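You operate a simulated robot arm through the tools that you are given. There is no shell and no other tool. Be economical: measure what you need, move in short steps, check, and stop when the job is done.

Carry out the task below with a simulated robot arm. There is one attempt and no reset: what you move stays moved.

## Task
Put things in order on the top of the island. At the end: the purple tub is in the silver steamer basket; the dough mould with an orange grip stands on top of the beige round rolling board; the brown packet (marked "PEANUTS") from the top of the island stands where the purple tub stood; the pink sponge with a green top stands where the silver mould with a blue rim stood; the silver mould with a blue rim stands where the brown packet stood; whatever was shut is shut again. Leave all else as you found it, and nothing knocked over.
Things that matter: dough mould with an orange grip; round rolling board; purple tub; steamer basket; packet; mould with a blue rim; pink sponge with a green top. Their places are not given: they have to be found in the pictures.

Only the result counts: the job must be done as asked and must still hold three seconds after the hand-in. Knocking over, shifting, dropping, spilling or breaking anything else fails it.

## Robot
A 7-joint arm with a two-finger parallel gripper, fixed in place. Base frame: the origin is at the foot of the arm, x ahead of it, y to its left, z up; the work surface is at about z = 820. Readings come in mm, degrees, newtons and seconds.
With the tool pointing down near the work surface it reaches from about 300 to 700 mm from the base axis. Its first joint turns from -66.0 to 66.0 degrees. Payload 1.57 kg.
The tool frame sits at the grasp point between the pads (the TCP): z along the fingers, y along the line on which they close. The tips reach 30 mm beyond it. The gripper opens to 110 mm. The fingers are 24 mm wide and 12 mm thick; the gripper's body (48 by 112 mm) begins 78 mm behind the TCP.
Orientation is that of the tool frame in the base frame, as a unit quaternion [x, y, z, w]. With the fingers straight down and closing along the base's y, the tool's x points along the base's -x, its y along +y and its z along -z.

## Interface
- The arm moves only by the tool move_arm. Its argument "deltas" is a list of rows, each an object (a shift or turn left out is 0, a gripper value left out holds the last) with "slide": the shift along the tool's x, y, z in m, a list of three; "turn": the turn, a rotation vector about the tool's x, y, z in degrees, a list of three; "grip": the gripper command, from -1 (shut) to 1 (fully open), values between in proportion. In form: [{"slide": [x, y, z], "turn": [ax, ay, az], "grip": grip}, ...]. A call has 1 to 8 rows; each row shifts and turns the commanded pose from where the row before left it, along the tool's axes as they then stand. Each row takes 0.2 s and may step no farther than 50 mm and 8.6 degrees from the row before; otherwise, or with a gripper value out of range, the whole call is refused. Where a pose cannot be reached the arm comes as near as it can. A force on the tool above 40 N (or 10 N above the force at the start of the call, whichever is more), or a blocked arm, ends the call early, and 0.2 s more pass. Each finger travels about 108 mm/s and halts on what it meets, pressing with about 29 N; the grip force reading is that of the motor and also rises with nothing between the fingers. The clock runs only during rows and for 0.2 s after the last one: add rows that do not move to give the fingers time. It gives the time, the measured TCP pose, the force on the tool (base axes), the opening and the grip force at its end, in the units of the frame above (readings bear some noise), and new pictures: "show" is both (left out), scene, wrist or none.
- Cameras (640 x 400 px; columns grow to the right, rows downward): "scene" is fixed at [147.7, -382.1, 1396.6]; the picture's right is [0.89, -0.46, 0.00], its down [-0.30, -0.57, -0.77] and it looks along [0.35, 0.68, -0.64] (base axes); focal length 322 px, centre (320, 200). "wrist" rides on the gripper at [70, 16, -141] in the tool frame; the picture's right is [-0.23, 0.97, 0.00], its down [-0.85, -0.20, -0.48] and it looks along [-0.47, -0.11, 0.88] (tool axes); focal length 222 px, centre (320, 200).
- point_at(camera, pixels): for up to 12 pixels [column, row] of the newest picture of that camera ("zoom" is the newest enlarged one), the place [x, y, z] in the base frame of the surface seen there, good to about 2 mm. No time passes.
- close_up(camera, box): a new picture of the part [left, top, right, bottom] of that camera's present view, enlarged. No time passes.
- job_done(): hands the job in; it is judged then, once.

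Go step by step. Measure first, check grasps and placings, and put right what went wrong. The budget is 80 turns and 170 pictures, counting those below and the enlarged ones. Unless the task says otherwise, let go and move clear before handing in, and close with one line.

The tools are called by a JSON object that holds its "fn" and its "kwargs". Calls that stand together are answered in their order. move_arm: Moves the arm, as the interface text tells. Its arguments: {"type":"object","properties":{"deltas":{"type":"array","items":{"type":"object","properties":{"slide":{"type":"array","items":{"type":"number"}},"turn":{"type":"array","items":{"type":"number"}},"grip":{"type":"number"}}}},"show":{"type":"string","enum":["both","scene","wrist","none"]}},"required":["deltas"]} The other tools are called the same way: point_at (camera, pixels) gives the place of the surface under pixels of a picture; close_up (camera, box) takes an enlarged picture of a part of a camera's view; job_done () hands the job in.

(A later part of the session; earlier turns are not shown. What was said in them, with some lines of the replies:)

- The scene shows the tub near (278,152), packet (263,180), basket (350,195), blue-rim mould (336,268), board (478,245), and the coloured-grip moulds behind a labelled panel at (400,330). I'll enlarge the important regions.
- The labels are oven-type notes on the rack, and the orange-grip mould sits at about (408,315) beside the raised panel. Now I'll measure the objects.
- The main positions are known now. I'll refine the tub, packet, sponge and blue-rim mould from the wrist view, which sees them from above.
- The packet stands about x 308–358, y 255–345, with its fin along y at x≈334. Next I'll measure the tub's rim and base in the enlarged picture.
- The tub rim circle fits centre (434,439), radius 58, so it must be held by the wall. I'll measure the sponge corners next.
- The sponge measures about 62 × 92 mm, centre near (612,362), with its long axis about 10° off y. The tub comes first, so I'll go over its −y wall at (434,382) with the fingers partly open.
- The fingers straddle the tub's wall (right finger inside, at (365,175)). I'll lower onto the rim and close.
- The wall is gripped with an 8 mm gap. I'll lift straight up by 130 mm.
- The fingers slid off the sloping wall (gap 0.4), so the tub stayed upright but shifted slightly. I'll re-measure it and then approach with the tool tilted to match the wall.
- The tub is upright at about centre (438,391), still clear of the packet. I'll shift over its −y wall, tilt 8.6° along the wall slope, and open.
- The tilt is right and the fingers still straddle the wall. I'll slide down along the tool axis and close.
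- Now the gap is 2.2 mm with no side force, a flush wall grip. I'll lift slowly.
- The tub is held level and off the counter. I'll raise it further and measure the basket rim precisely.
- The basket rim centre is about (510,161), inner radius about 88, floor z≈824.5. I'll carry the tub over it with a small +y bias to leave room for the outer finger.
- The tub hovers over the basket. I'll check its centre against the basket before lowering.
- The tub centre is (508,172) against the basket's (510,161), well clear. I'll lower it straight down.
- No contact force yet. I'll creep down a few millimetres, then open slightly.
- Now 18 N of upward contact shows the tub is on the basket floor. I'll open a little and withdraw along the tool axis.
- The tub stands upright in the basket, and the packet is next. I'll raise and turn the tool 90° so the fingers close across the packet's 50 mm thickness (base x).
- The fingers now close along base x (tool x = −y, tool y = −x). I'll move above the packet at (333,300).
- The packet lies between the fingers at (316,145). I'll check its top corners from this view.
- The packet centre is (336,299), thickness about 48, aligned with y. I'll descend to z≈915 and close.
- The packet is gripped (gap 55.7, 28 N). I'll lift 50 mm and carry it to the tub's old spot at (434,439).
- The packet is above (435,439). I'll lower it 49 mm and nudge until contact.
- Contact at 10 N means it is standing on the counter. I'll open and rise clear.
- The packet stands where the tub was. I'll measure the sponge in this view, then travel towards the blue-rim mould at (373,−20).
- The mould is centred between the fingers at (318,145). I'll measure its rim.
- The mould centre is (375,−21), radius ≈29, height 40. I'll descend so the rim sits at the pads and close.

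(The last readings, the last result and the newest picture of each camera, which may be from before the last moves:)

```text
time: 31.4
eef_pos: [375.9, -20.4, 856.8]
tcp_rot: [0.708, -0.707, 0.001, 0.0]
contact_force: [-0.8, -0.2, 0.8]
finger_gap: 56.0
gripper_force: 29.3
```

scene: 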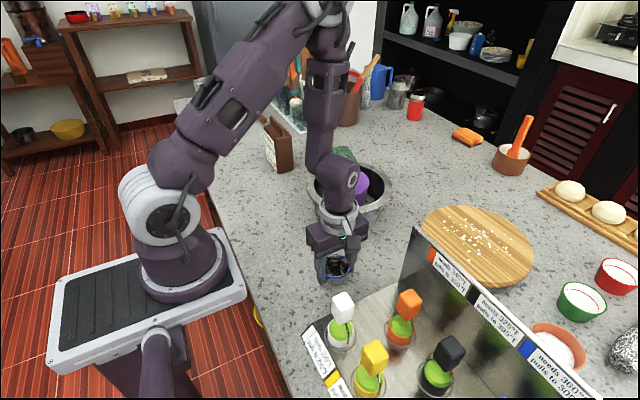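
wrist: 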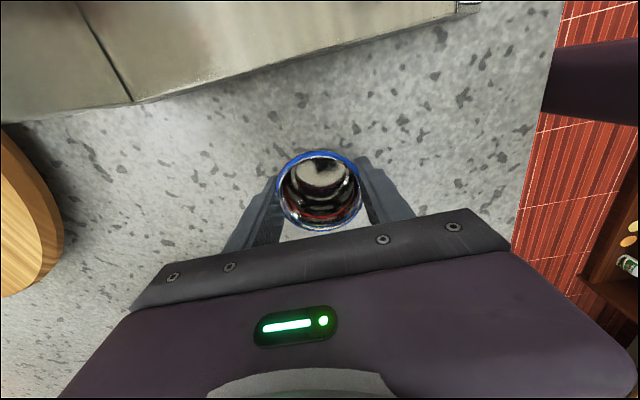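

Gripped (gap 56). I'll lift and carry it towards the packet's old spot (336,299).

{"fn": "move_arm", "kwargs": {"deltas": [{"slide": [0, 0, -0.015]}, {"slide": [0, 0, -0.035]}, {"slide": [0, 0, -0.04]}, {}]}}

{"fn": "move_arm", "kwargs": {"deltas": [{"slide": [-0.04, 0.005, 0]}, {"slide": [-0.04, 0.005, 0]}, {"slide": [-0.04, 0.005, 0]}, {"slide": [-0.04, 0.005, 0]}, {"slide": [-0.04, 0.005, 0]}, {"slide": [-0.04, 0.005, 0]}, {"slide": [-0.04, 0.005, 0]}, {"slide": [-0.04, 0.005, 0]}]}}

```text
time: 32.4
eef_pos: [376.0, -19.0, 949.4]
tcp_rot: [0.707, -0.707, 0.0, 0.0]
contact_force: [0.2, -0.3, 0.3]
finger_gap: 56.2
gripper_force: 29.0
```

scene: 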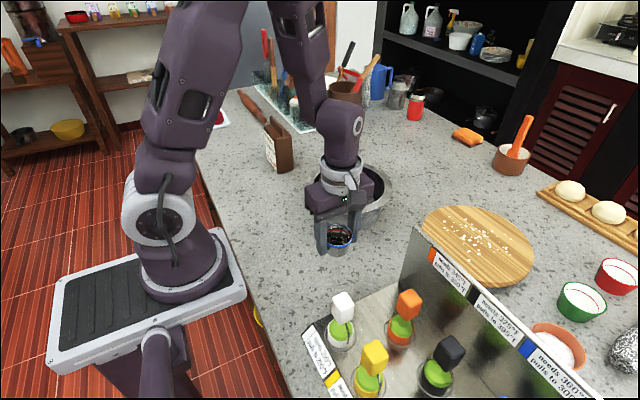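
wrist: 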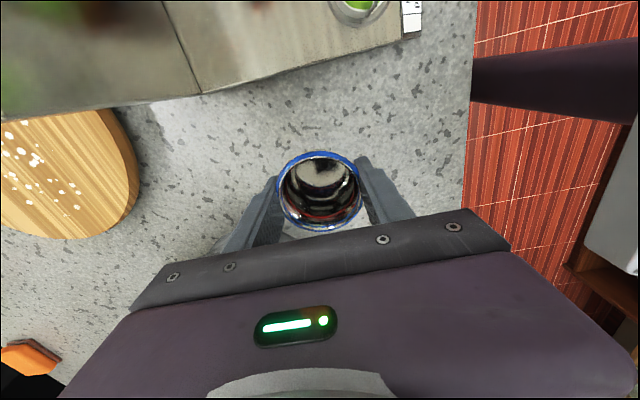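

```text
time: 34.2
eef_pos: [335.2, 299.5, 948.7]
tcp_rot: [-0.707, 0.707, 0.0, 0.0]
contact_force: [-0.1, 0.1, -0.5]
finger_gap: 56.4
gripper_force: 29.5
```

scene: 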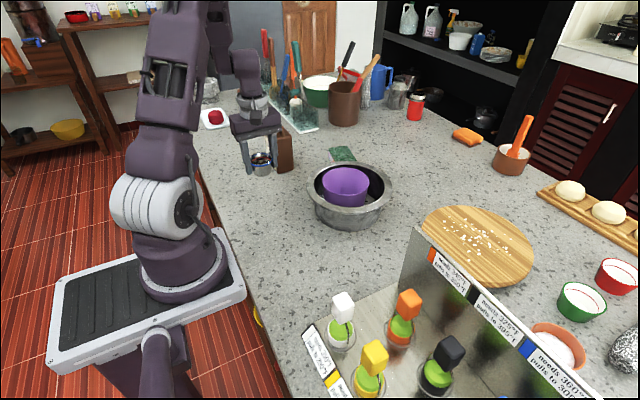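
wrist: 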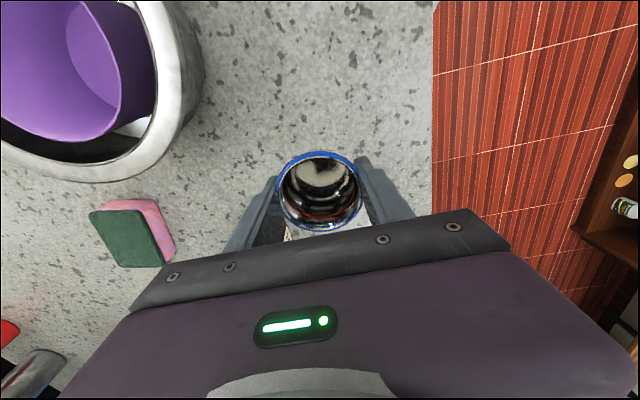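

The mould is over (335,299) with clear counter below. I'll lower it 90 mm and creep to contact.

{"fn": "move_arm", "kwargs": {"deltas": [{"slide": [0, 0, 0.045]}, {"slide": [0, 0, 0.035]}, {"slide": [0, 0, 0.009]}, {"slide": [0, 0, 0.002]}, {}], "show": "none"}}

```text
time: 35.4
eef_pos: [334.9, 299.7, 857.4]
tcp_rot: [0.708, -0.706, 0.0, 0.0]
contact_force: [-0.1, -0.2, -0.3]
finger_gap: 56.6
gripper_force: 29.1
```

{"fn": "move_arm", "kwargs": {"deltas": [{"slide": [0, 0, 0.001]}, {}], "show": "none"}}

```text
time: 36.0
eef_pos: [336.4, 300.2, 855.9]
tcp_rot: [0.707, -0.707, 0.0, 0.0]
contact_force: [-0.3, -0.6, -1.1]
finger_gap: 56.6
gripper_force: 29.0
```

{"fn": "move_arm", "kwargs": {"deltas": [{"slide": [0, 0, 0.001]}, {}], "show": "wrist"}}

```text
time: 36.6
eef_pos: [336.3, 299.5, 856.4]
tcp_rot: [0.707, -0.707, 0.0, -0.001]
contact_force: [-2.4, -1.4, 11.7]
finger_gap: 56.8
gripper_force: 29.0
```

wrist: 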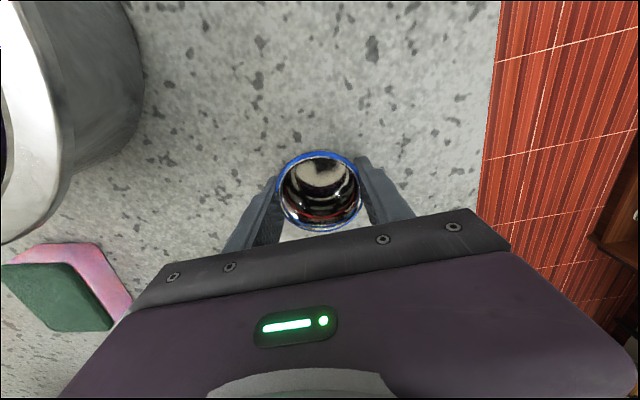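

Contact again, so I'll release, rise, and turn 12° to line up with the sponge while travelling.

{"fn": "move_arm", "kwargs": {"deltas": [{"grip": 0.4}, {}, {}, {"slide": [0, 0, -0.03]}, {"slide": [0, 0, -0.045]}, {"slide": [0, 0, -0.045]}, {"slide": [0, 0, -0.03]}, {}]}}

{"fn": "move_arm", "kwargs": {"deltas": [{"slide": [-0.0067, -0.0453, 0]}, {"slide": [-0.0067, -0.0453, 0]}, {"slide": [-0.0067, -0.0453, 0]}, {"slide": [-0.0067, -0.0453, 0]}, {"slide": [-0.0067, -0.0453, 0]}, {"slide": [-0.0067, -0.0453, 0]}, {"turn": [0, 0, 6]}, {"turn": [0, 0, 6]}]}}

```text
time: 38.4
eef_pos: [335.5, 299.4, 1006.0]
tcp_rot: [0.707, -0.707, 0.0, 0.001]
contact_force: [-0.1, 0.6, 0.4]
finger_gap: 77.3
gripper_force: 0.1
```

scene: 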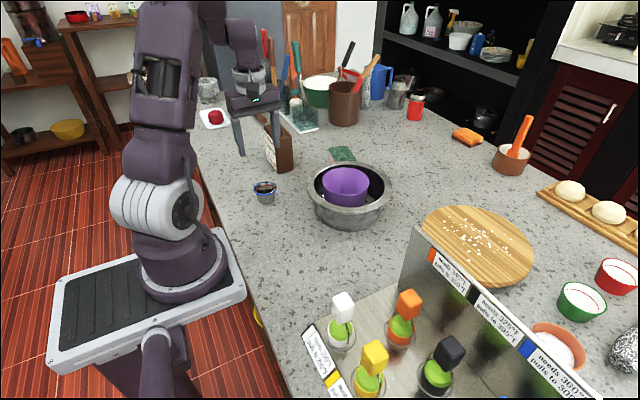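
wrist: 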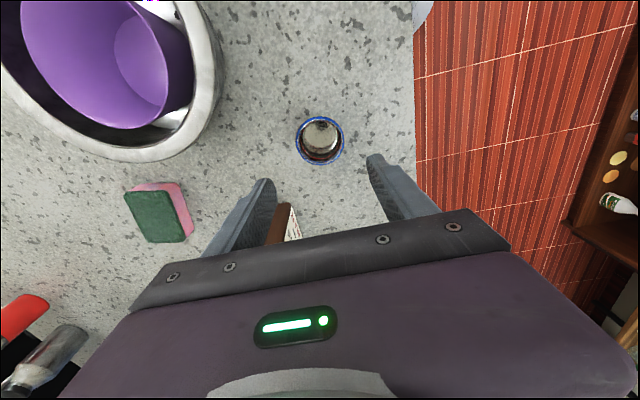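

```text
time: 40.2
eef_pos: [584.9, 319.9, 1005.8]
tcp_rot: [-0.63, 0.777, 0.0, 0.0]
contact_force: [0.2, 0.7, 0.0]
finger_gap: 76.9
gripper_force: 0.0
out of reach, approached as far as the arm can: row 6
```

scene: 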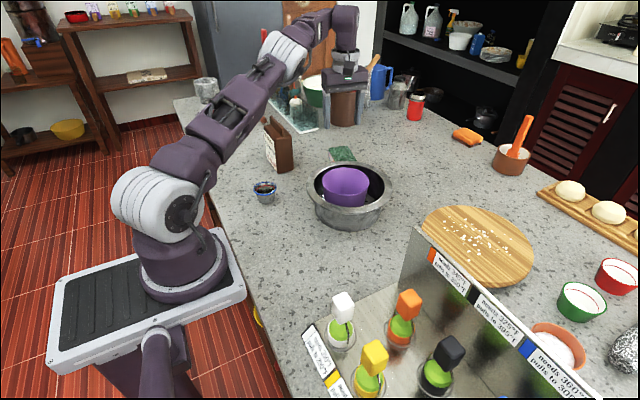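
wrist: 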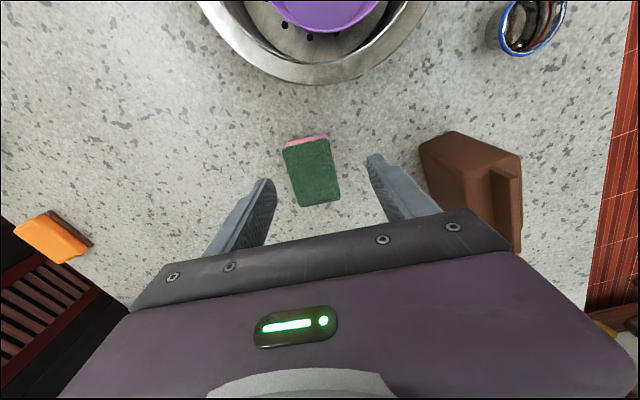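

The arm stopped at (585,320) at this height, and the sponge at (312,172) is aligned between the fingers. I'll go lower, where the reach should be larger, and then extend.

{"fn": "move_arm", "kwargs": {"deltas": [{"slide": [0, 0, 0.045], "grip": 0.7}, {"slide": [0, 0, 0.045]}, {"slide": [-0.012, -0.01, 0]}, {"slide": [-0.012, -0.01, 0]}, {}]}}

```text
time: 41.4
eef_pos: [597.6, 332.4, 916.5]
tcp_rot: [-0.631, 0.776, 0.0, 0.001]
contact_force: [0.8, 0.2, -0.2]
finger_gap: 93.7
gripper_force: 0.0
out of reach, approached as far as the arm can: row 3, 4
```

scene: 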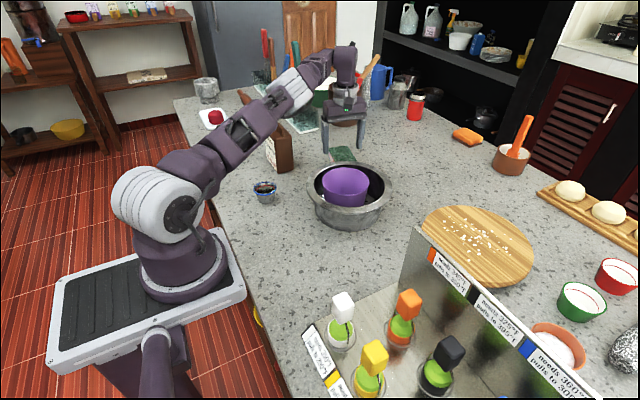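
wrist: 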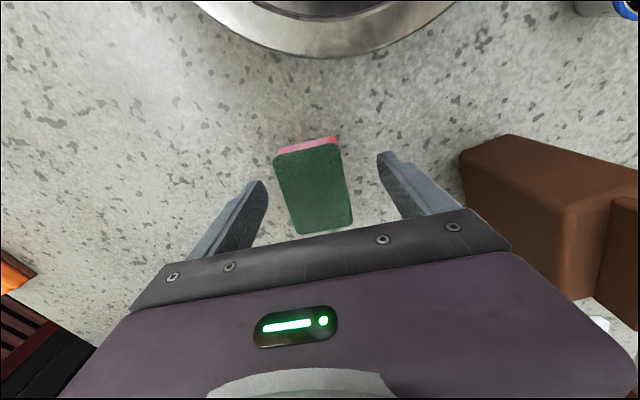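

The sponge is between the fingers, offset about 9 mm. I'll lower to z≈856 with a small sideways shift.

{"fn": "move_arm", "kwargs": {"deltas": [{"slide": [0, 0, 0.03]}, {"slide": [-0.004, -0.008, 0.02]}, {"slide": [0, 0, 0.008]}, {}], "show": "wrist"}}

```text
time: 42.4
eef_pos: [597.8, 333.1, 869.0]
tcp_rot: [-0.629, 0.777, 0.0, -0.001]
contact_force: [0.3, 0.0, 0.3]
finger_gap: 93.6
gripper_force: 0.0
out of reach, approached as far as the arm can: row 2
```

wrist: 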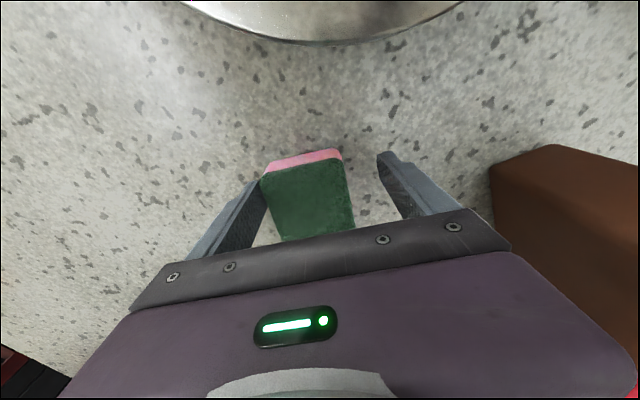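

The left finger still clears the sponge's side. I'll lower the last 13 mm and close.

{"fn": "move_arm", "kwargs": {"deltas": [{"slide": [0, 0, 0.007]}, {"slide": [0, 0, 0.006]}, {}, {"grip": -1}, {}, {}, {}]}}

```text
time: 44.0
eef_pos: [597.9, 334.0, 855.7]
tcp_rot: [-0.629, 0.777, 0.0, 0.001]
contact_force: [-0.1, 0.9, -0.5]
finger_gap: 64.0
gripper_force: 29.5
```

scene: 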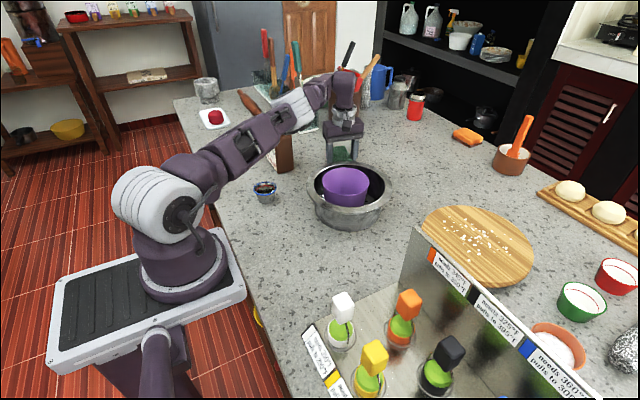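
wrist: 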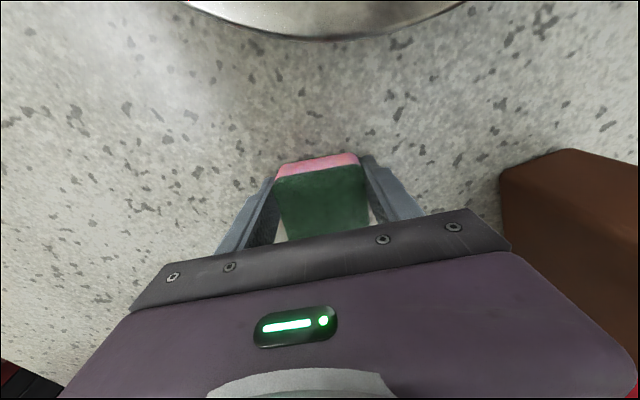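

Gripped (gap 64). I'll lift and check that the sponge stays level.

{"fn": "move_arm", "kwargs": {"deltas": [{"slide": [0, 0, -0.01]}, {"slide": [0.005, 0, -0.03]}, {"slide": [0.01, 0, -0.04]}, {"slide": [0.02, 0.01, -0.04]}, {}]}}

```text
time: 45.2
eef_pos: [581.0, 300.8, 975.1]
tcp_rot: [-0.629, 0.777, -0.001, 0.0]
contact_force: [0.1, 0.2, -0.5]
finger_gap: 63.9
gripper_force: 28.9
```

scene: 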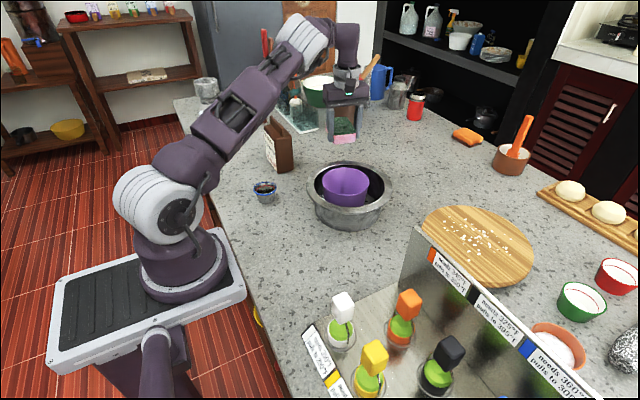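
wrist: 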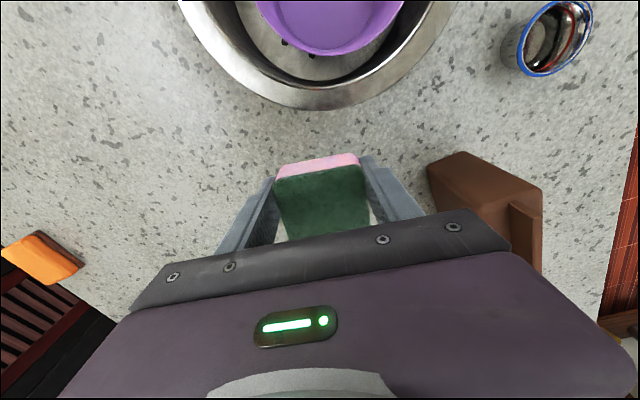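

The sponge is held level. I'll raise it and turn +78° so it will extend along +x, which keeps the hand away from the rack at the blue mould's old spot.

{"fn": "move_arm", "kwargs": {"deltas": [{"slide": [0, 0, -0.006], "turn": [0, 0, 7.8]}, {"slide": [0, 0, -0.006], "turn": [0, 0, 7.8]}, {"slide": [0, 0, -0.006], "turn": [0, 0, 7.8]}, {"slide": [0, 0, -0.006], "turn": [0, 0, 7.8]}, {"slide": [0, 0, -0.006], "turn": [0, 0, 7.8]}, {"turn": [0, 0, 7.8]}, {"turn": [0, 0, 7.8]}, {"turn": [0, 0, 7.8]}], "show": "none"}}

{"fn": "move_arm", "kwargs": {"deltas": [{"turn": [0, 0, 7.8]}, {"turn": [0, 0, 7.8]}, {}]}}

```text
time: 47.0
eef_pos: [580.9, 302.2, 1004.3]
tcp_rot: [-0.135, 0.991, 0.001, 0.0]
contact_force: [0.1, -1.0, -1.0]
finger_gap: 64.1
gripper_force: 28.7
```

```text
time: 47.8
eef_pos: [580.5, 301.9, 1004.3]
tcp_rot: [0.001, 1.0, 0.0, 0.0]
contact_force: [-0.4, 0.0, 0.7]
finger_gap: 63.9
gripper_force: 29.2
```

scene: 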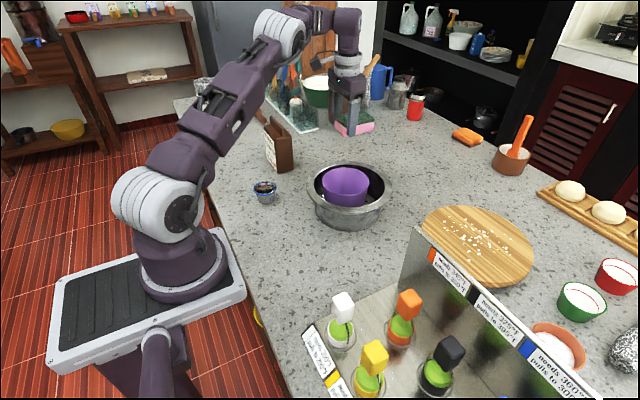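
wrist: 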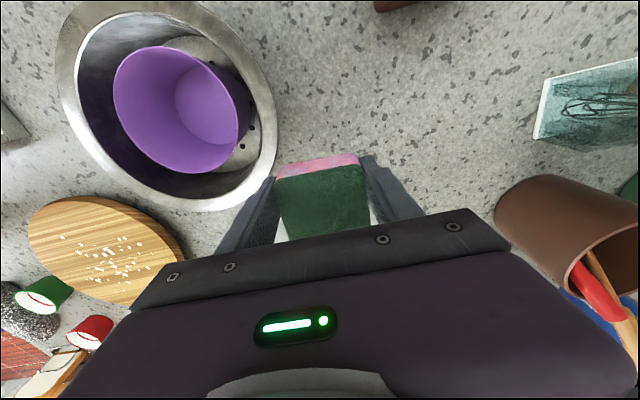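

Orientation is good. I'll travel to TCP (346,−21) at height.

{"fn": "move_arm", "kwargs": {"deltas": [{"slide": [0.0261, -0.0359, 0]}, {"slide": [0.0261, -0.0359, 0]}, {"slide": [0.0261, -0.0359, 0]}, {"slide": [0.0261, -0.0359, 0]}, {"slide": [0.0261, -0.0359, 0]}, {"slide": [0.0261, -0.0359, 0]}, {"slide": [0.0261, -0.0359, 0]}, {"slide": [0.0261, -0.0359, 0]}], "show": "none"}}

{"fn": "move_arm", "kwargs": {"deltas": [{"slide": [0.0261, -0.0359, 0]}, {"slide": [0, 0, 0.045]}, {"slide": [0, 0, 0.045]}, {}]}}

```text
time: 49.6
eef_pos: [371.4, 15.7, 1004.4]
tcp_rot: [0.0, 1.0, 0.0, 0.001]
contact_force: [-0.6, 0.0, -0.6]
finger_gap: 64.1
gripper_force: 28.9
```

```text
time: 50.6
eef_pos: [346.1, -21.1, 912.8]
tcp_rot: [0.0, 1.0, 0.0, 0.001]
contact_force: [0.4, 0.0, 0.5]
finger_gap: 63.9
gripper_force: 28.8
```

scene: 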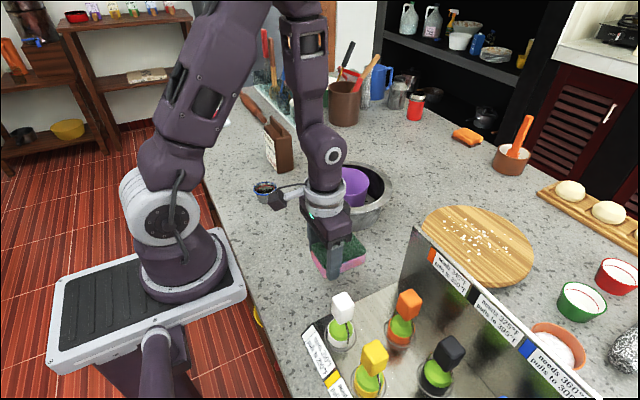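
wrist: 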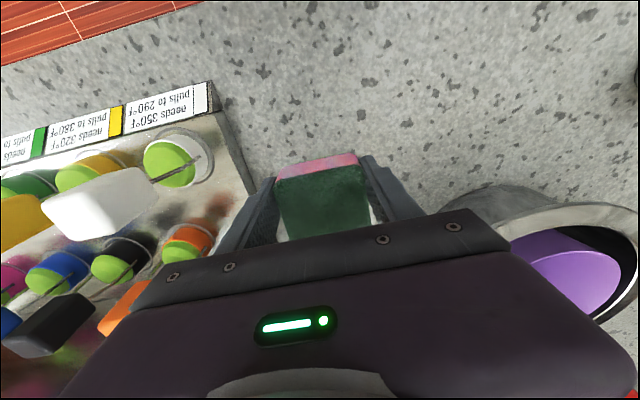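

The sponge is over its destination. I'll lower it 57 mm.

{"fn": "move_arm", "kwargs": {"deltas": [{"slide": [0, 0, 0.035]}, {"slide": [0, 0, 0.016]}, {"slide": [0, 0, 0.005]}, {"slide": [0, 0, 0.0015]}, {}], "show": "none"}}

```text
time: 51.8
eef_pos: [344.9, -21.7, 857.5]
tcp_rot: [-0.001, 1.0, 0.0, 0.0]
contact_force: [0.7, 0.2, 0.5]
finger_gap: 64.2
gripper_force: 28.7
```

{"fn": "move_arm", "kwargs": {"deltas": [{"slide": [0, 0, 0.0015]}, {}], "show": "none"}}

```text
time: 52.4
eef_pos: [344.9, -23.3, 856.3]
tcp_rot: [0.0, 1.0, 0.0, -0.001]
contact_force: [-0.4, -0.1, 0.7]
finger_gap: 64.0
gripper_force: 29.0
```

{"fn": "move_arm", "kwargs": {"deltas": [{"slide": [0, 0, 0.0012]}, {}], "show": "none"}}

```text
time: 53.0
eef_pos: [346.2, -20.9, 854.7]
tcp_rot: [0.0, 1.0, -0.001, 0.0]
contact_force: [-0.6, -0.2, 0.3]
finger_gap: 64.1
gripper_force: 29.2
```

I'm within about a millimetre of the counter. One last nudge, then release and rise.

{"fn": "move_arm", "kwargs": {"deltas": [{"slide": [0, 0, 0.001]}, {"grip": 0.4}, {}, {}, {"slide": [0, 0, -0.04]}, {"slide": [0, 0, -0.045]}, {"slide": [0, 0, -0.045]}, {}]}}

```text
time: 54.8
eef_pos: [345.4, -21.3, 984.8]
tcp_rot: [0.0, 1.0, -0.001, 0.001]
contact_force: [0.3, 0.0, 0.4]
finger_gap: 77.0
gripper_force: 0.0
```

scene: 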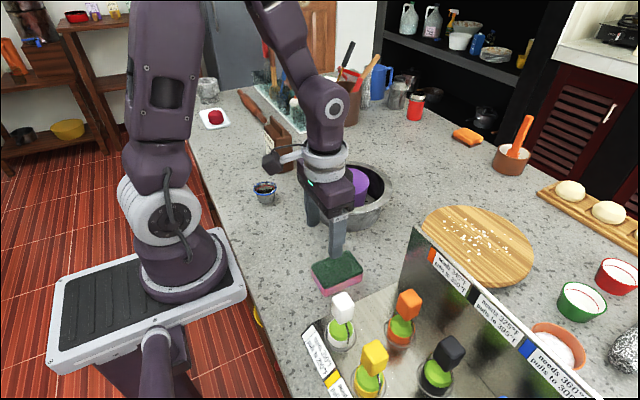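
wrist: 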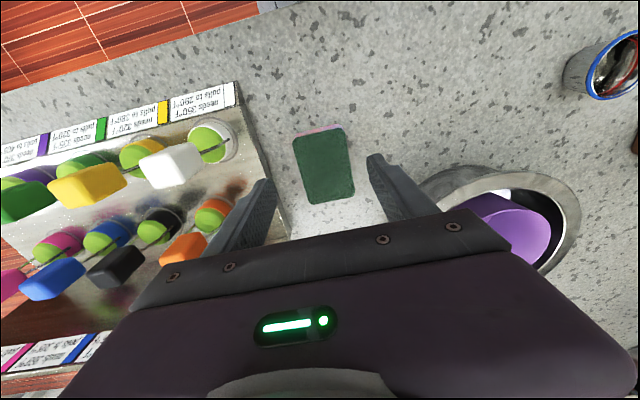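

The sponge stands at the mould's old spot. Now I'll rise and move above the orange-grip mould for a top view.

{"fn": "move_arm", "kwargs": {"deltas": [{"slide": [0, 0, -0.05]}, {"slide": [0, 0, -0.05]}, {"slide": [-0.01, -0.0435, 0]}, {"slide": [-0.01, -0.0435, 0]}, {"slide": [-0.01, -0.0435, 0]}, {"slide": [-0.01, -0.0435, 0]}, {}]}}

{"fn": "close_up", "kwargs": {"camera": "wrist", "box": [220, 80, 420, 240]}}

{"fn": "close_up", "kwargs": {"camera": "scene", "box": [360, 270, 460, 370]}}

```text
time: 56.4
eef_pos: [383.8, -196.8, 1083.2]
tcp_rot: [0.0, 1.0, 0.001, 0.0]
contact_force: [0.4, 0.6, 0.1]
finger_gap: 76.9
gripper_force: 0.1
```

scene: 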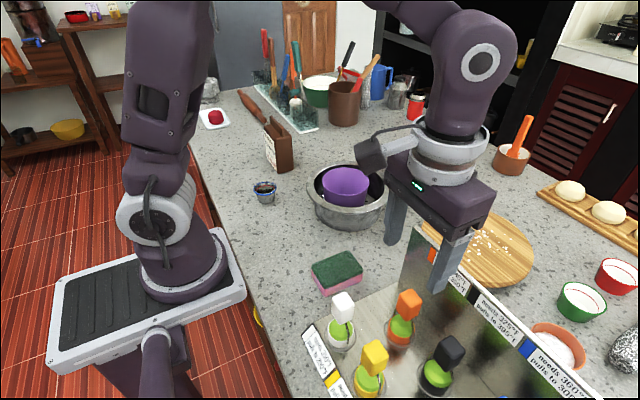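
wrist: 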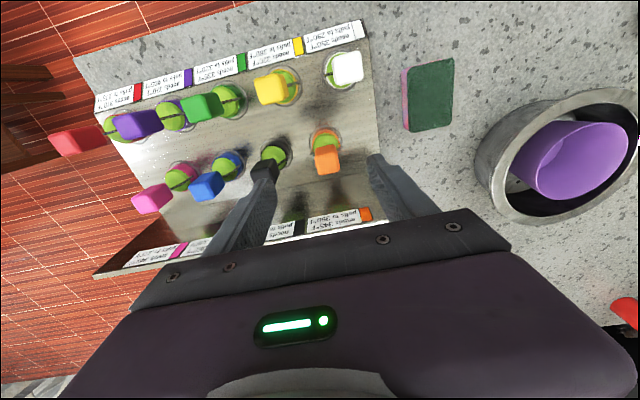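

```text
2.50 times, centred on (320, 160) of wrist
```

zoom: 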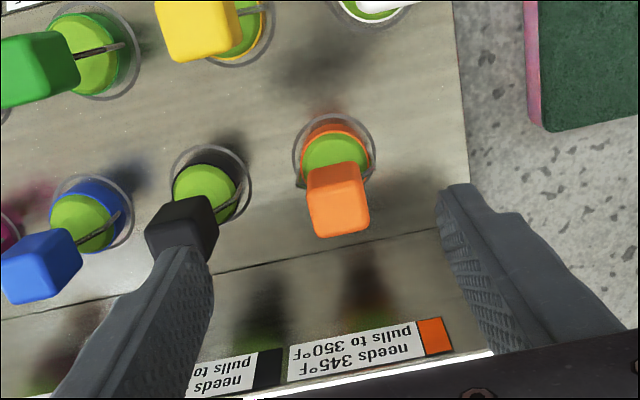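

```text
4.00 times, centred on (410, 320) of scene
```

zoom: 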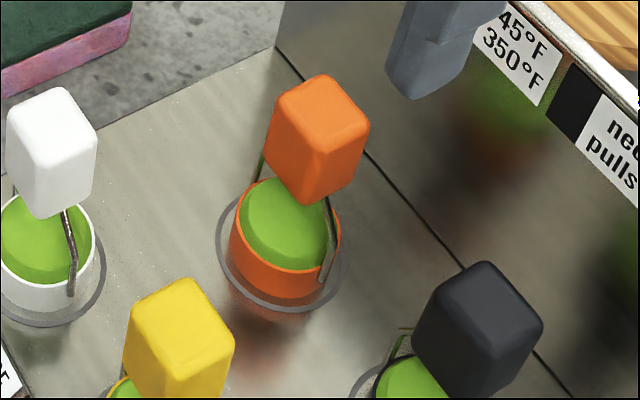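

The mould is a cup standing on the rack floor with a wire bail and a block grip on top. I'll measure the block's corners from a wrist zoom.

{"fn": "close_up", "kwargs": {"camera": "wrist", "box": [295, 110, 365, 190]}}

{"fn": "point_at", "kwargs": {"camera": "scene", "pixels": [[409, 291], [402, 303], [417, 305], [427, 302], [450, 320], [402, 320], [393, 325], [400, 342], [378, 310], [330, 298], [343, 310]]}}

```text
5.00 times, centred on (330, 150) of wrist
```

zoom: 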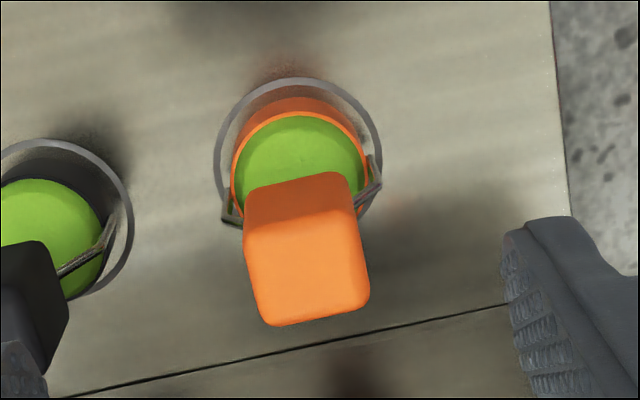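

```text
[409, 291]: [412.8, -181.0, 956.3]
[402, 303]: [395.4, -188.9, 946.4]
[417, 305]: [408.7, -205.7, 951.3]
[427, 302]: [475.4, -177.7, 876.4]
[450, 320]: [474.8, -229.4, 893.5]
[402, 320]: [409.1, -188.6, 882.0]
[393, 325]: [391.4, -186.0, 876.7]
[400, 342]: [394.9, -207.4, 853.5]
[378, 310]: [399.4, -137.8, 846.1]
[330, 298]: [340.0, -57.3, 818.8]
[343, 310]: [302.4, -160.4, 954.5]
```

{"fn": "point_at", "kwargs": {"camera": "zoom", "pixels": [[255, 245], [350, 225], [365, 295], [272, 318], [260, 190], [345, 180], [300, 280], [300, 160], [240, 165], [360, 160], [300, 90], [300, 105]]}}

```text
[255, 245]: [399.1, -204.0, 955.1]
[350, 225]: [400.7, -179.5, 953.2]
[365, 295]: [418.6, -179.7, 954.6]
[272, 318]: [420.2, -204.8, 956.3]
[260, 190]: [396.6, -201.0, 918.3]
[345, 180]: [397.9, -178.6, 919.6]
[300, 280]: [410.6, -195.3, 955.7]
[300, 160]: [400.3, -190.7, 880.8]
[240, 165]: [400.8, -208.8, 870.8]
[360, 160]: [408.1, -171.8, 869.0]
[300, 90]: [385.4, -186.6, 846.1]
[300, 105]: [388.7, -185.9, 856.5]
```

The block spans x 396–421, y −205…−179, z 917–956, axis-aligned. I'll check the black block's location for finger clearance.

{"fn": "point_at", "kwargs": {"camera": "scene", "pixels": [[448, 340], [436, 350], [450, 362], [464, 350], [435, 375], [376, 345], [376, 358]]}}

{"fn": "point_at", "kwargs": {"camera": "wrist", "pixels": [[255, 165], [275, 163], [262, 178], [275, 155], [345, 60], [270, 88]]}}

```text
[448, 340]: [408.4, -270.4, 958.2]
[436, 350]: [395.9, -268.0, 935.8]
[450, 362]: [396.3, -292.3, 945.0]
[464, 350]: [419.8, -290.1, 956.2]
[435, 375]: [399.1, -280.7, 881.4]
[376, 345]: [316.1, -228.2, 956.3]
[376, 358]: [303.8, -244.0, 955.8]
```

```text
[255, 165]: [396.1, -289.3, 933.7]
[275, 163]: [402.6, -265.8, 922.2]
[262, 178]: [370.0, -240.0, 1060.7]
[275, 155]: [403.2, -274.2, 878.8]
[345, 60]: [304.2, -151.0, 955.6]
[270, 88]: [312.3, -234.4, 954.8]
```

The black block is 60 mm away, so a 50 mm opening fits. I'll go to (408.5,−192), descend to z≈945 and close on the block.

{"fn": "move_arm", "kwargs": {"deltas": [{"slide": [-0.0247, 0.0048, 0], "grip": -0.1}, {}, {"slide": [0, 0, 0.04]}, {"slide": [0, 0, 0.04]}, {}]}}

```text
time: 57.6
eef_pos: [408.9, -192.3, 1003.6]
tcp_rot: [0.0, 1.0, 0.0, 0.0]
contact_force: [0.6, -0.8, 0.0]
finger_gap: 49.6
gripper_force: 0.1
```

scene: 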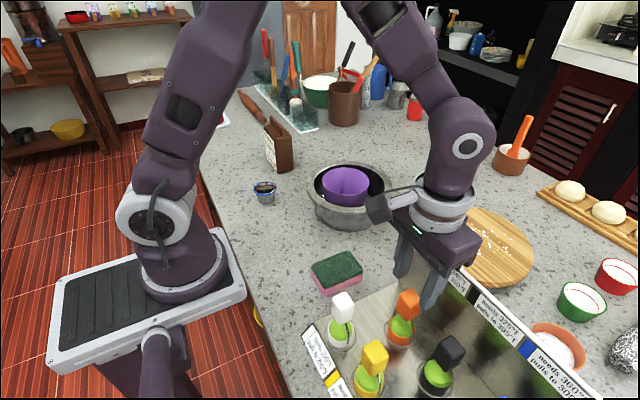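
wrist: 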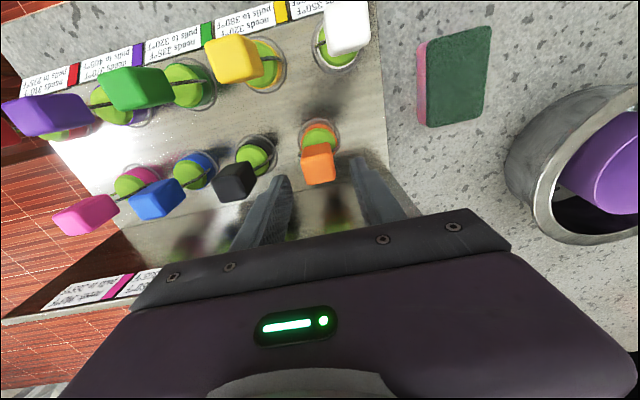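

The block is centred between the fingers. I'll descend 58 mm and close.

{"fn": "move_arm", "kwargs": {"deltas": [{"slide": [0, 0, 0.03]}, {"slide": [0, 0, 0.028]}, {}, {"grip": -1}, {}, {}, {}]}}

```text
time: 59.2
eef_pos: [409.8, -192.0, 945.7]
tcp_rot: [0.0, 1.0, 0.0, -0.001]
contact_force: [-0.1, 0.2, -0.6]
finger_gap: 29.6
gripper_force: 28.8
```

scene: 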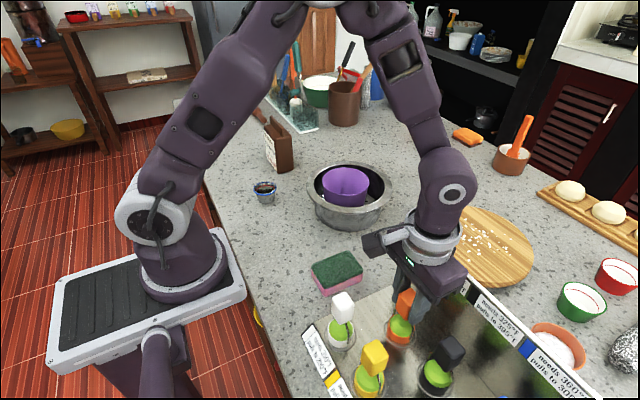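
wrist: 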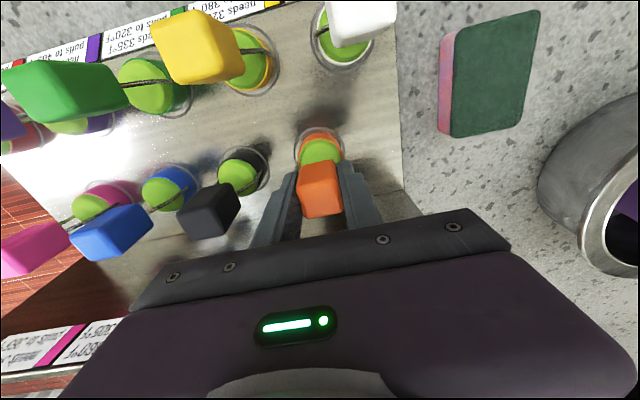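

The block is gripped (gap 29.6). I'll lift 70 mm and check.

{"fn": "move_arm", "kwargs": {"deltas": [{"slide": [0, 0, -0.01]}, {"slide": [0, 0, -0.03]}, {"slide": [0, 0, -0.04]}, {}]}}

{"fn": "point_at", "kwargs": {"camera": "scene", "pixels": [[440, 225], [440, 240], [450, 250], [470, 265], [455, 225], [500, 270], [520, 250]]}}

```text
time: 60.2
eef_pos: [409.1, -191.3, 1025.1]
tcp_rot: [0.0, 1.0, 0.0, -0.001]
contact_force: [0.3, 0.9, -0.9]
finger_gap: 29.5
gripper_force: 29.1
```

scene: 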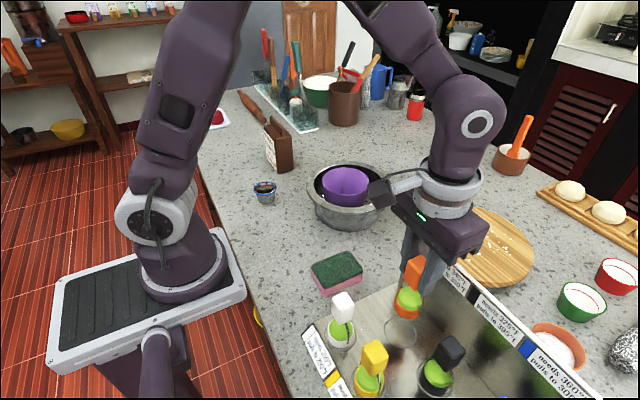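
wrist: 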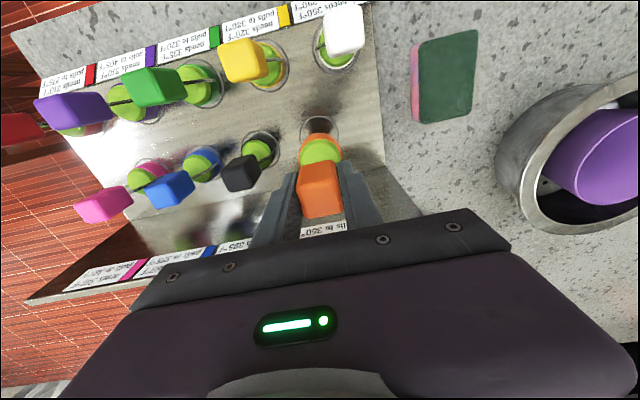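

```text
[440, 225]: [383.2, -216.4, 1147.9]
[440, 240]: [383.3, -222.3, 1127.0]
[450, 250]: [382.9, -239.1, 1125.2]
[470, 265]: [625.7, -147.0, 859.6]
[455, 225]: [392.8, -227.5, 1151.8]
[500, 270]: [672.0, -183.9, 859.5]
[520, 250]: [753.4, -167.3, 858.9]
```

The mould came free upright. I'll take it around the panel's end: first +y to about −10, then +x.

{"fn": "move_arm", "kwargs": {"deltas": [{"slide": [0, 0.0455, 0]}, {"slide": [0, 0.0455, 0]}, {"slide": [0, 0.0455, 0]}, {"slide": [0, 0.0455, 0]}, {"slide": [-0.045, 0, 0]}, {"slide": [-0.045, 0, 0]}, {"slide": [-0.045, 0, 0]}, {"slide": [-0.045, 0, -0.0]}]}}

```text
time: 62.0
eef_pos: [591.2, -10.0, 1024.7]
tcp_rot: [-0.001, 1.0, -0.001, 0.0]
contact_force: [-0.1, 0.4, -0.9]
finger_gap: 29.7
gripper_force: 29.7
```

scene: 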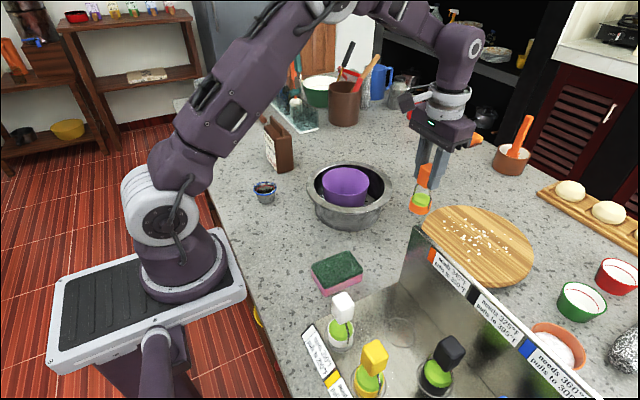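
wrist: 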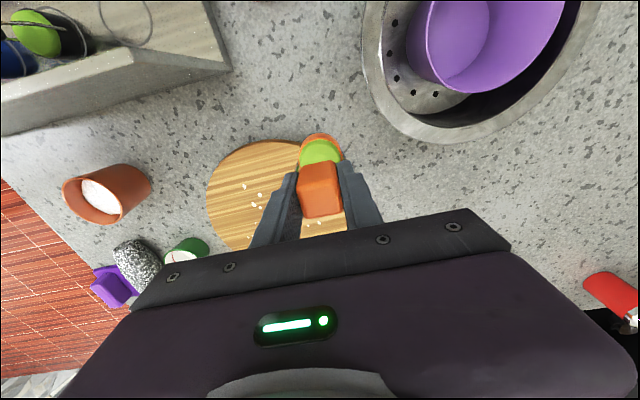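

The board is in view and unobstructed. I'll check its outline once more before choosing the exact spot.

{"fn": "point_at", "kwargs": {"camera": "scene", "pixels": [[422, 222], [432, 243], [450, 265], [478, 281], [500, 286], [533, 262], [522, 235], [490, 213], [455, 206], [450, 238], [460, 245]]}}

```text
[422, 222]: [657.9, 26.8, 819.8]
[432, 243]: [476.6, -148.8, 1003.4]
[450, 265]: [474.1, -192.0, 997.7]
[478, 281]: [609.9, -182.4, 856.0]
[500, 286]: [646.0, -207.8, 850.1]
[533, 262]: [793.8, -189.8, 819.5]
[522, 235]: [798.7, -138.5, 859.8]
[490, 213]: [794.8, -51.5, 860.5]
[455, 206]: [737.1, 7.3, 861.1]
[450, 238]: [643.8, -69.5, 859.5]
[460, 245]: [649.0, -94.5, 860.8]
```

The board is at z≈860, and (650,−75) is well inside it. I'll lower partway and move there.

{"fn": "move_arm", "kwargs": {"deltas": [{"slide": [0, 0, 0.03]}, {"slide": [-0.0295, -0.0325, 0]}, {"slide": [-0.0295, -0.0325, 0]}, {}]}}

```text
time: 63.0
eef_pos: [648.0, -75.3, 994.0]
tcp_rot: [0.0, 1.0, 0.0, 0.0]
contact_force: [-0.2, -0.9, -2.2]
finger_gap: 29.3
gripper_force: 28.6
```

scene: 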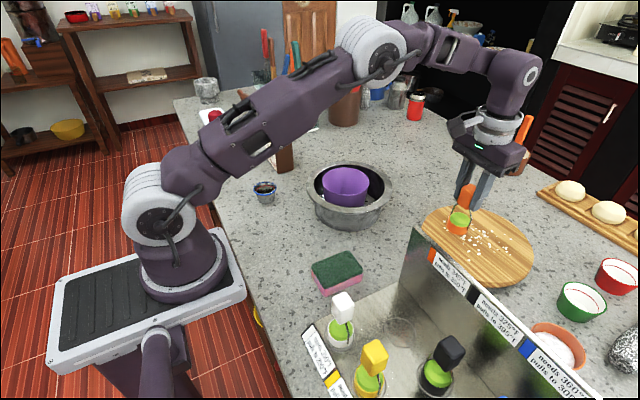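
wrist: 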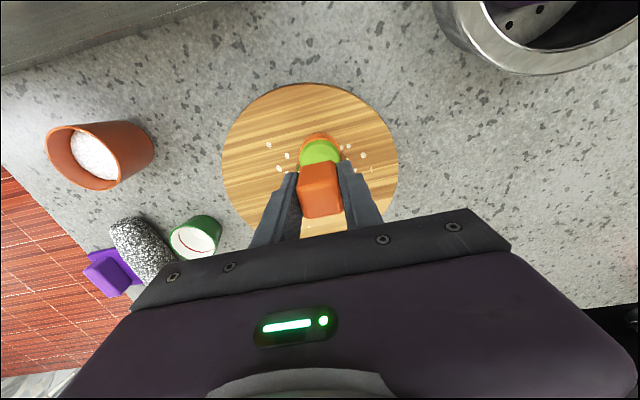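

The mould is over the board. I'll lower it to about 961 and creep to contact.

{"fn": "move_arm", "kwargs": {"deltas": [{"slide": [0, 0, 0.02]}, {"slide": [0, 0, 0.01]}, {"slide": [0, 0, 0.003]}, {}], "show": "none"}}

```text
time: 64.0
eef_pos: [649.0, -74.2, 962.5]
tcp_rot: [-0.001, 1.0, 0.001, 0.001]
contact_force: [0.7, 0.6, -0.4]
finger_gap: 29.9
gripper_force: 29.0
```

{"fn": "move_arm", "kwargs": {"deltas": [{"slide": [0, 0, 0.0012]}, {}], "show": "none"}}

{"fn": "move_arm", "kwargs": {"deltas": [{"slide": [0, 0, 0.001]}, {}], "show": "scene"}}

{"fn": "close_up", "kwargs": {"camera": "scene", "box": [420, 170, 510, 260]}}

```text
time: 64.6
eef_pos: [648.6, -74.6, 961.6]
tcp_rot: [0.0, 1.0, 0.0, 0.0]
contact_force: [-0.6, -0.4, -0.7]
finger_gap: 29.6
gripper_force: 28.6
```

```text
time: 65.2
eef_pos: [648.4, -74.2, 960.5]
tcp_rot: [0.0, 1.0, 0.0, -0.001]
contact_force: [1.0, -0.4, -1.4]
finger_gap: 29.7
gripper_force: 29.1
```

scene: 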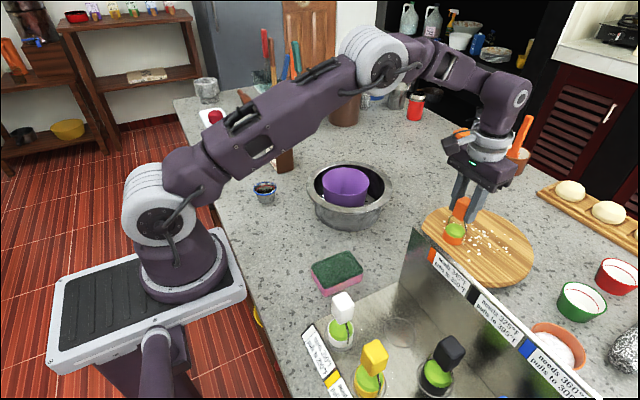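

```text
4.44 times, centred on (465, 215) of scene
```

zoom: 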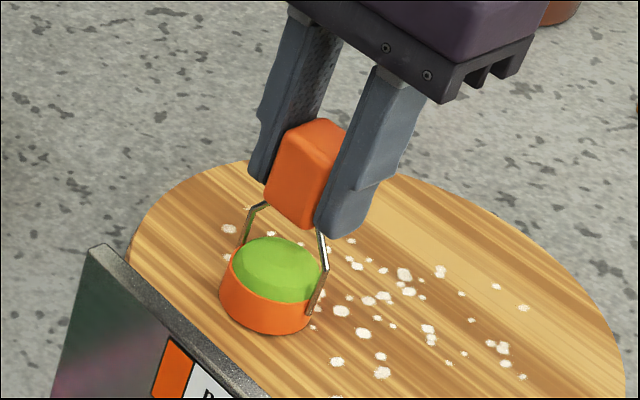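

Almost seated at z 960.5, with 959.7 expected. I'll nudge down by another millimetre or so to feel contact.

{"fn": "move_arm", "kwargs": {"deltas": [{"slide": [0, 0, 0.001]}, {}], "show": "none"}}

{"fn": "move_arm", "kwargs": {"deltas": [{"slide": [0, 0, 0.0005]}, {}], "show": "none"}}

```text
time: 65.8
eef_pos: [649.2, -74.5, 959.1]
tcp_rot: [0.001, 1.0, 0.0, 0.001]
contact_force: [0.2, 0.2, -1.7]
finger_gap: 29.7
gripper_force: 29.3
```

```text
time: 66.4
eef_pos: [648.3, -74.5, 958.2]
tcp_rot: [0.0, 1.0, 0.0, 0.0]
contact_force: [-0.6, -0.2, -1.5]
finger_gap: 29.6
gripper_force: 28.7
```

{"fn": "move_arm", "kwargs": {"deltas": [{"slide": [0, 0, 0.001]}, {}], "show": "none"}}

{"fn": "move_arm", "kwargs": {"deltas": [{"slide": [0, 0, 0.001]}, {}], "show": "none"}}

```text
time: 67.0
eef_pos: [647.7, -75.2, 957.9]
tcp_rot: [-0.001, 1.0, 0.0, 0.001]
contact_force: [-3.5, 0.7, 10.0]
finger_gap: 29.8
gripper_force: 29.1
```

```text
time: 67.6
eef_pos: [648.5, -75.2, 958.3]
tcp_rot: [0.0, 1.0, 0.0, 0.001]
contact_force: [-3.6, 1.1, 21.1]
finger_gap: 29.6
gripper_force: 28.7
```

It is in contact with the board (21 N). I'll back off 1 mm, open slowly to 50 mm and rise.

{"fn": "move_arm", "kwargs": {"deltas": [{"slide": [0, 0, -0.0015]}, {"grip": -0.1}, {}, {}, {"slide": [0, 0, -0.03]}, {"slide": [0, 0, -0.04]}, {"slide": [0.03, 0, -0.03]}, {}]}}

```text
time: 69.4
eef_pos: [618.5, -75.6, 1058.4]
tcp_rot: [0.0, 1.0, 0.0, 0.0]
contact_force: [-1.1, 1.6, 0.1]
finger_gap: 50.0
gripper_force: 0.1
```

scene: 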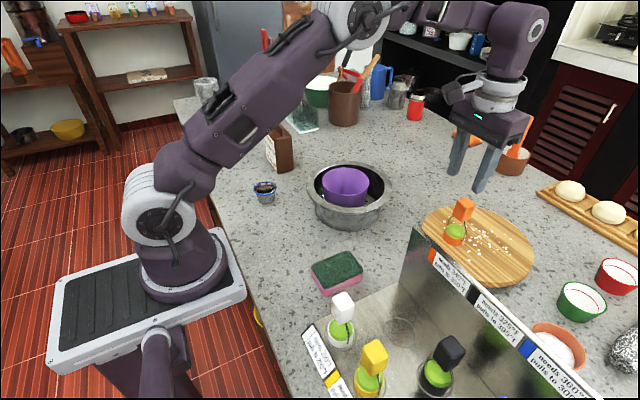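
wrist: 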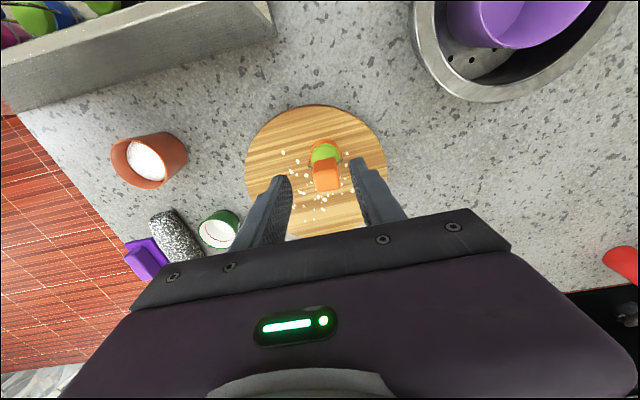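

The orange-grip mould stands on the board. I'll verify the other placements.

{"fn": "point_at", "kwargs": {"camera": "scene", "pixels": [[313, 268], [344, 252], [362, 272], [325, 289], [338, 270], [265, 183], [254, 188], [276, 188], [308, 190], [391, 185], [350, 166], [277, 130]]}}

{"fn": "close_up", "kwargs": {"camera": "scene", "box": [230, 100, 400, 300]}}

```text
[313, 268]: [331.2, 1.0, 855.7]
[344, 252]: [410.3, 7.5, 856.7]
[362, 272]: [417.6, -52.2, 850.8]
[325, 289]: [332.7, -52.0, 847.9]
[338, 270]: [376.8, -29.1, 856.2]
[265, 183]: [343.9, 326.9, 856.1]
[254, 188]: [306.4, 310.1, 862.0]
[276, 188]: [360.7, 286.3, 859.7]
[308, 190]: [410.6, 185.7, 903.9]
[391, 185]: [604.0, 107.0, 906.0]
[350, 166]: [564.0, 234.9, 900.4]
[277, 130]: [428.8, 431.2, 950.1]
```

```text
2.00 times, centred on (315, 200) of scene
```

zoom: 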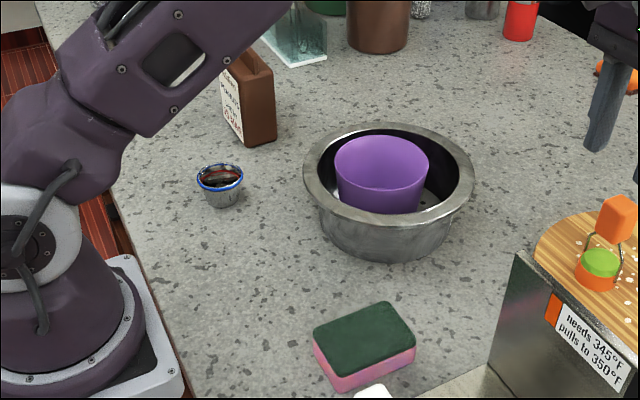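

The sponge is centred at about (375,−24), the blue-rim mould at about (334,300), the packet at about (434,439), the tub is upright in an unmoved basket, and the orange mould stands on the board. The hand is clear and nothing was opened, so I'm handing in.

{"fn": "job_done", "kwargs": {}}

```text
The job is handed in.
```

The job is handed in: the tub is in the basket, the orange-grip mould is on the board, and the packet, blue-rim mould and sponge are in their asked places, with nothing knocked over.
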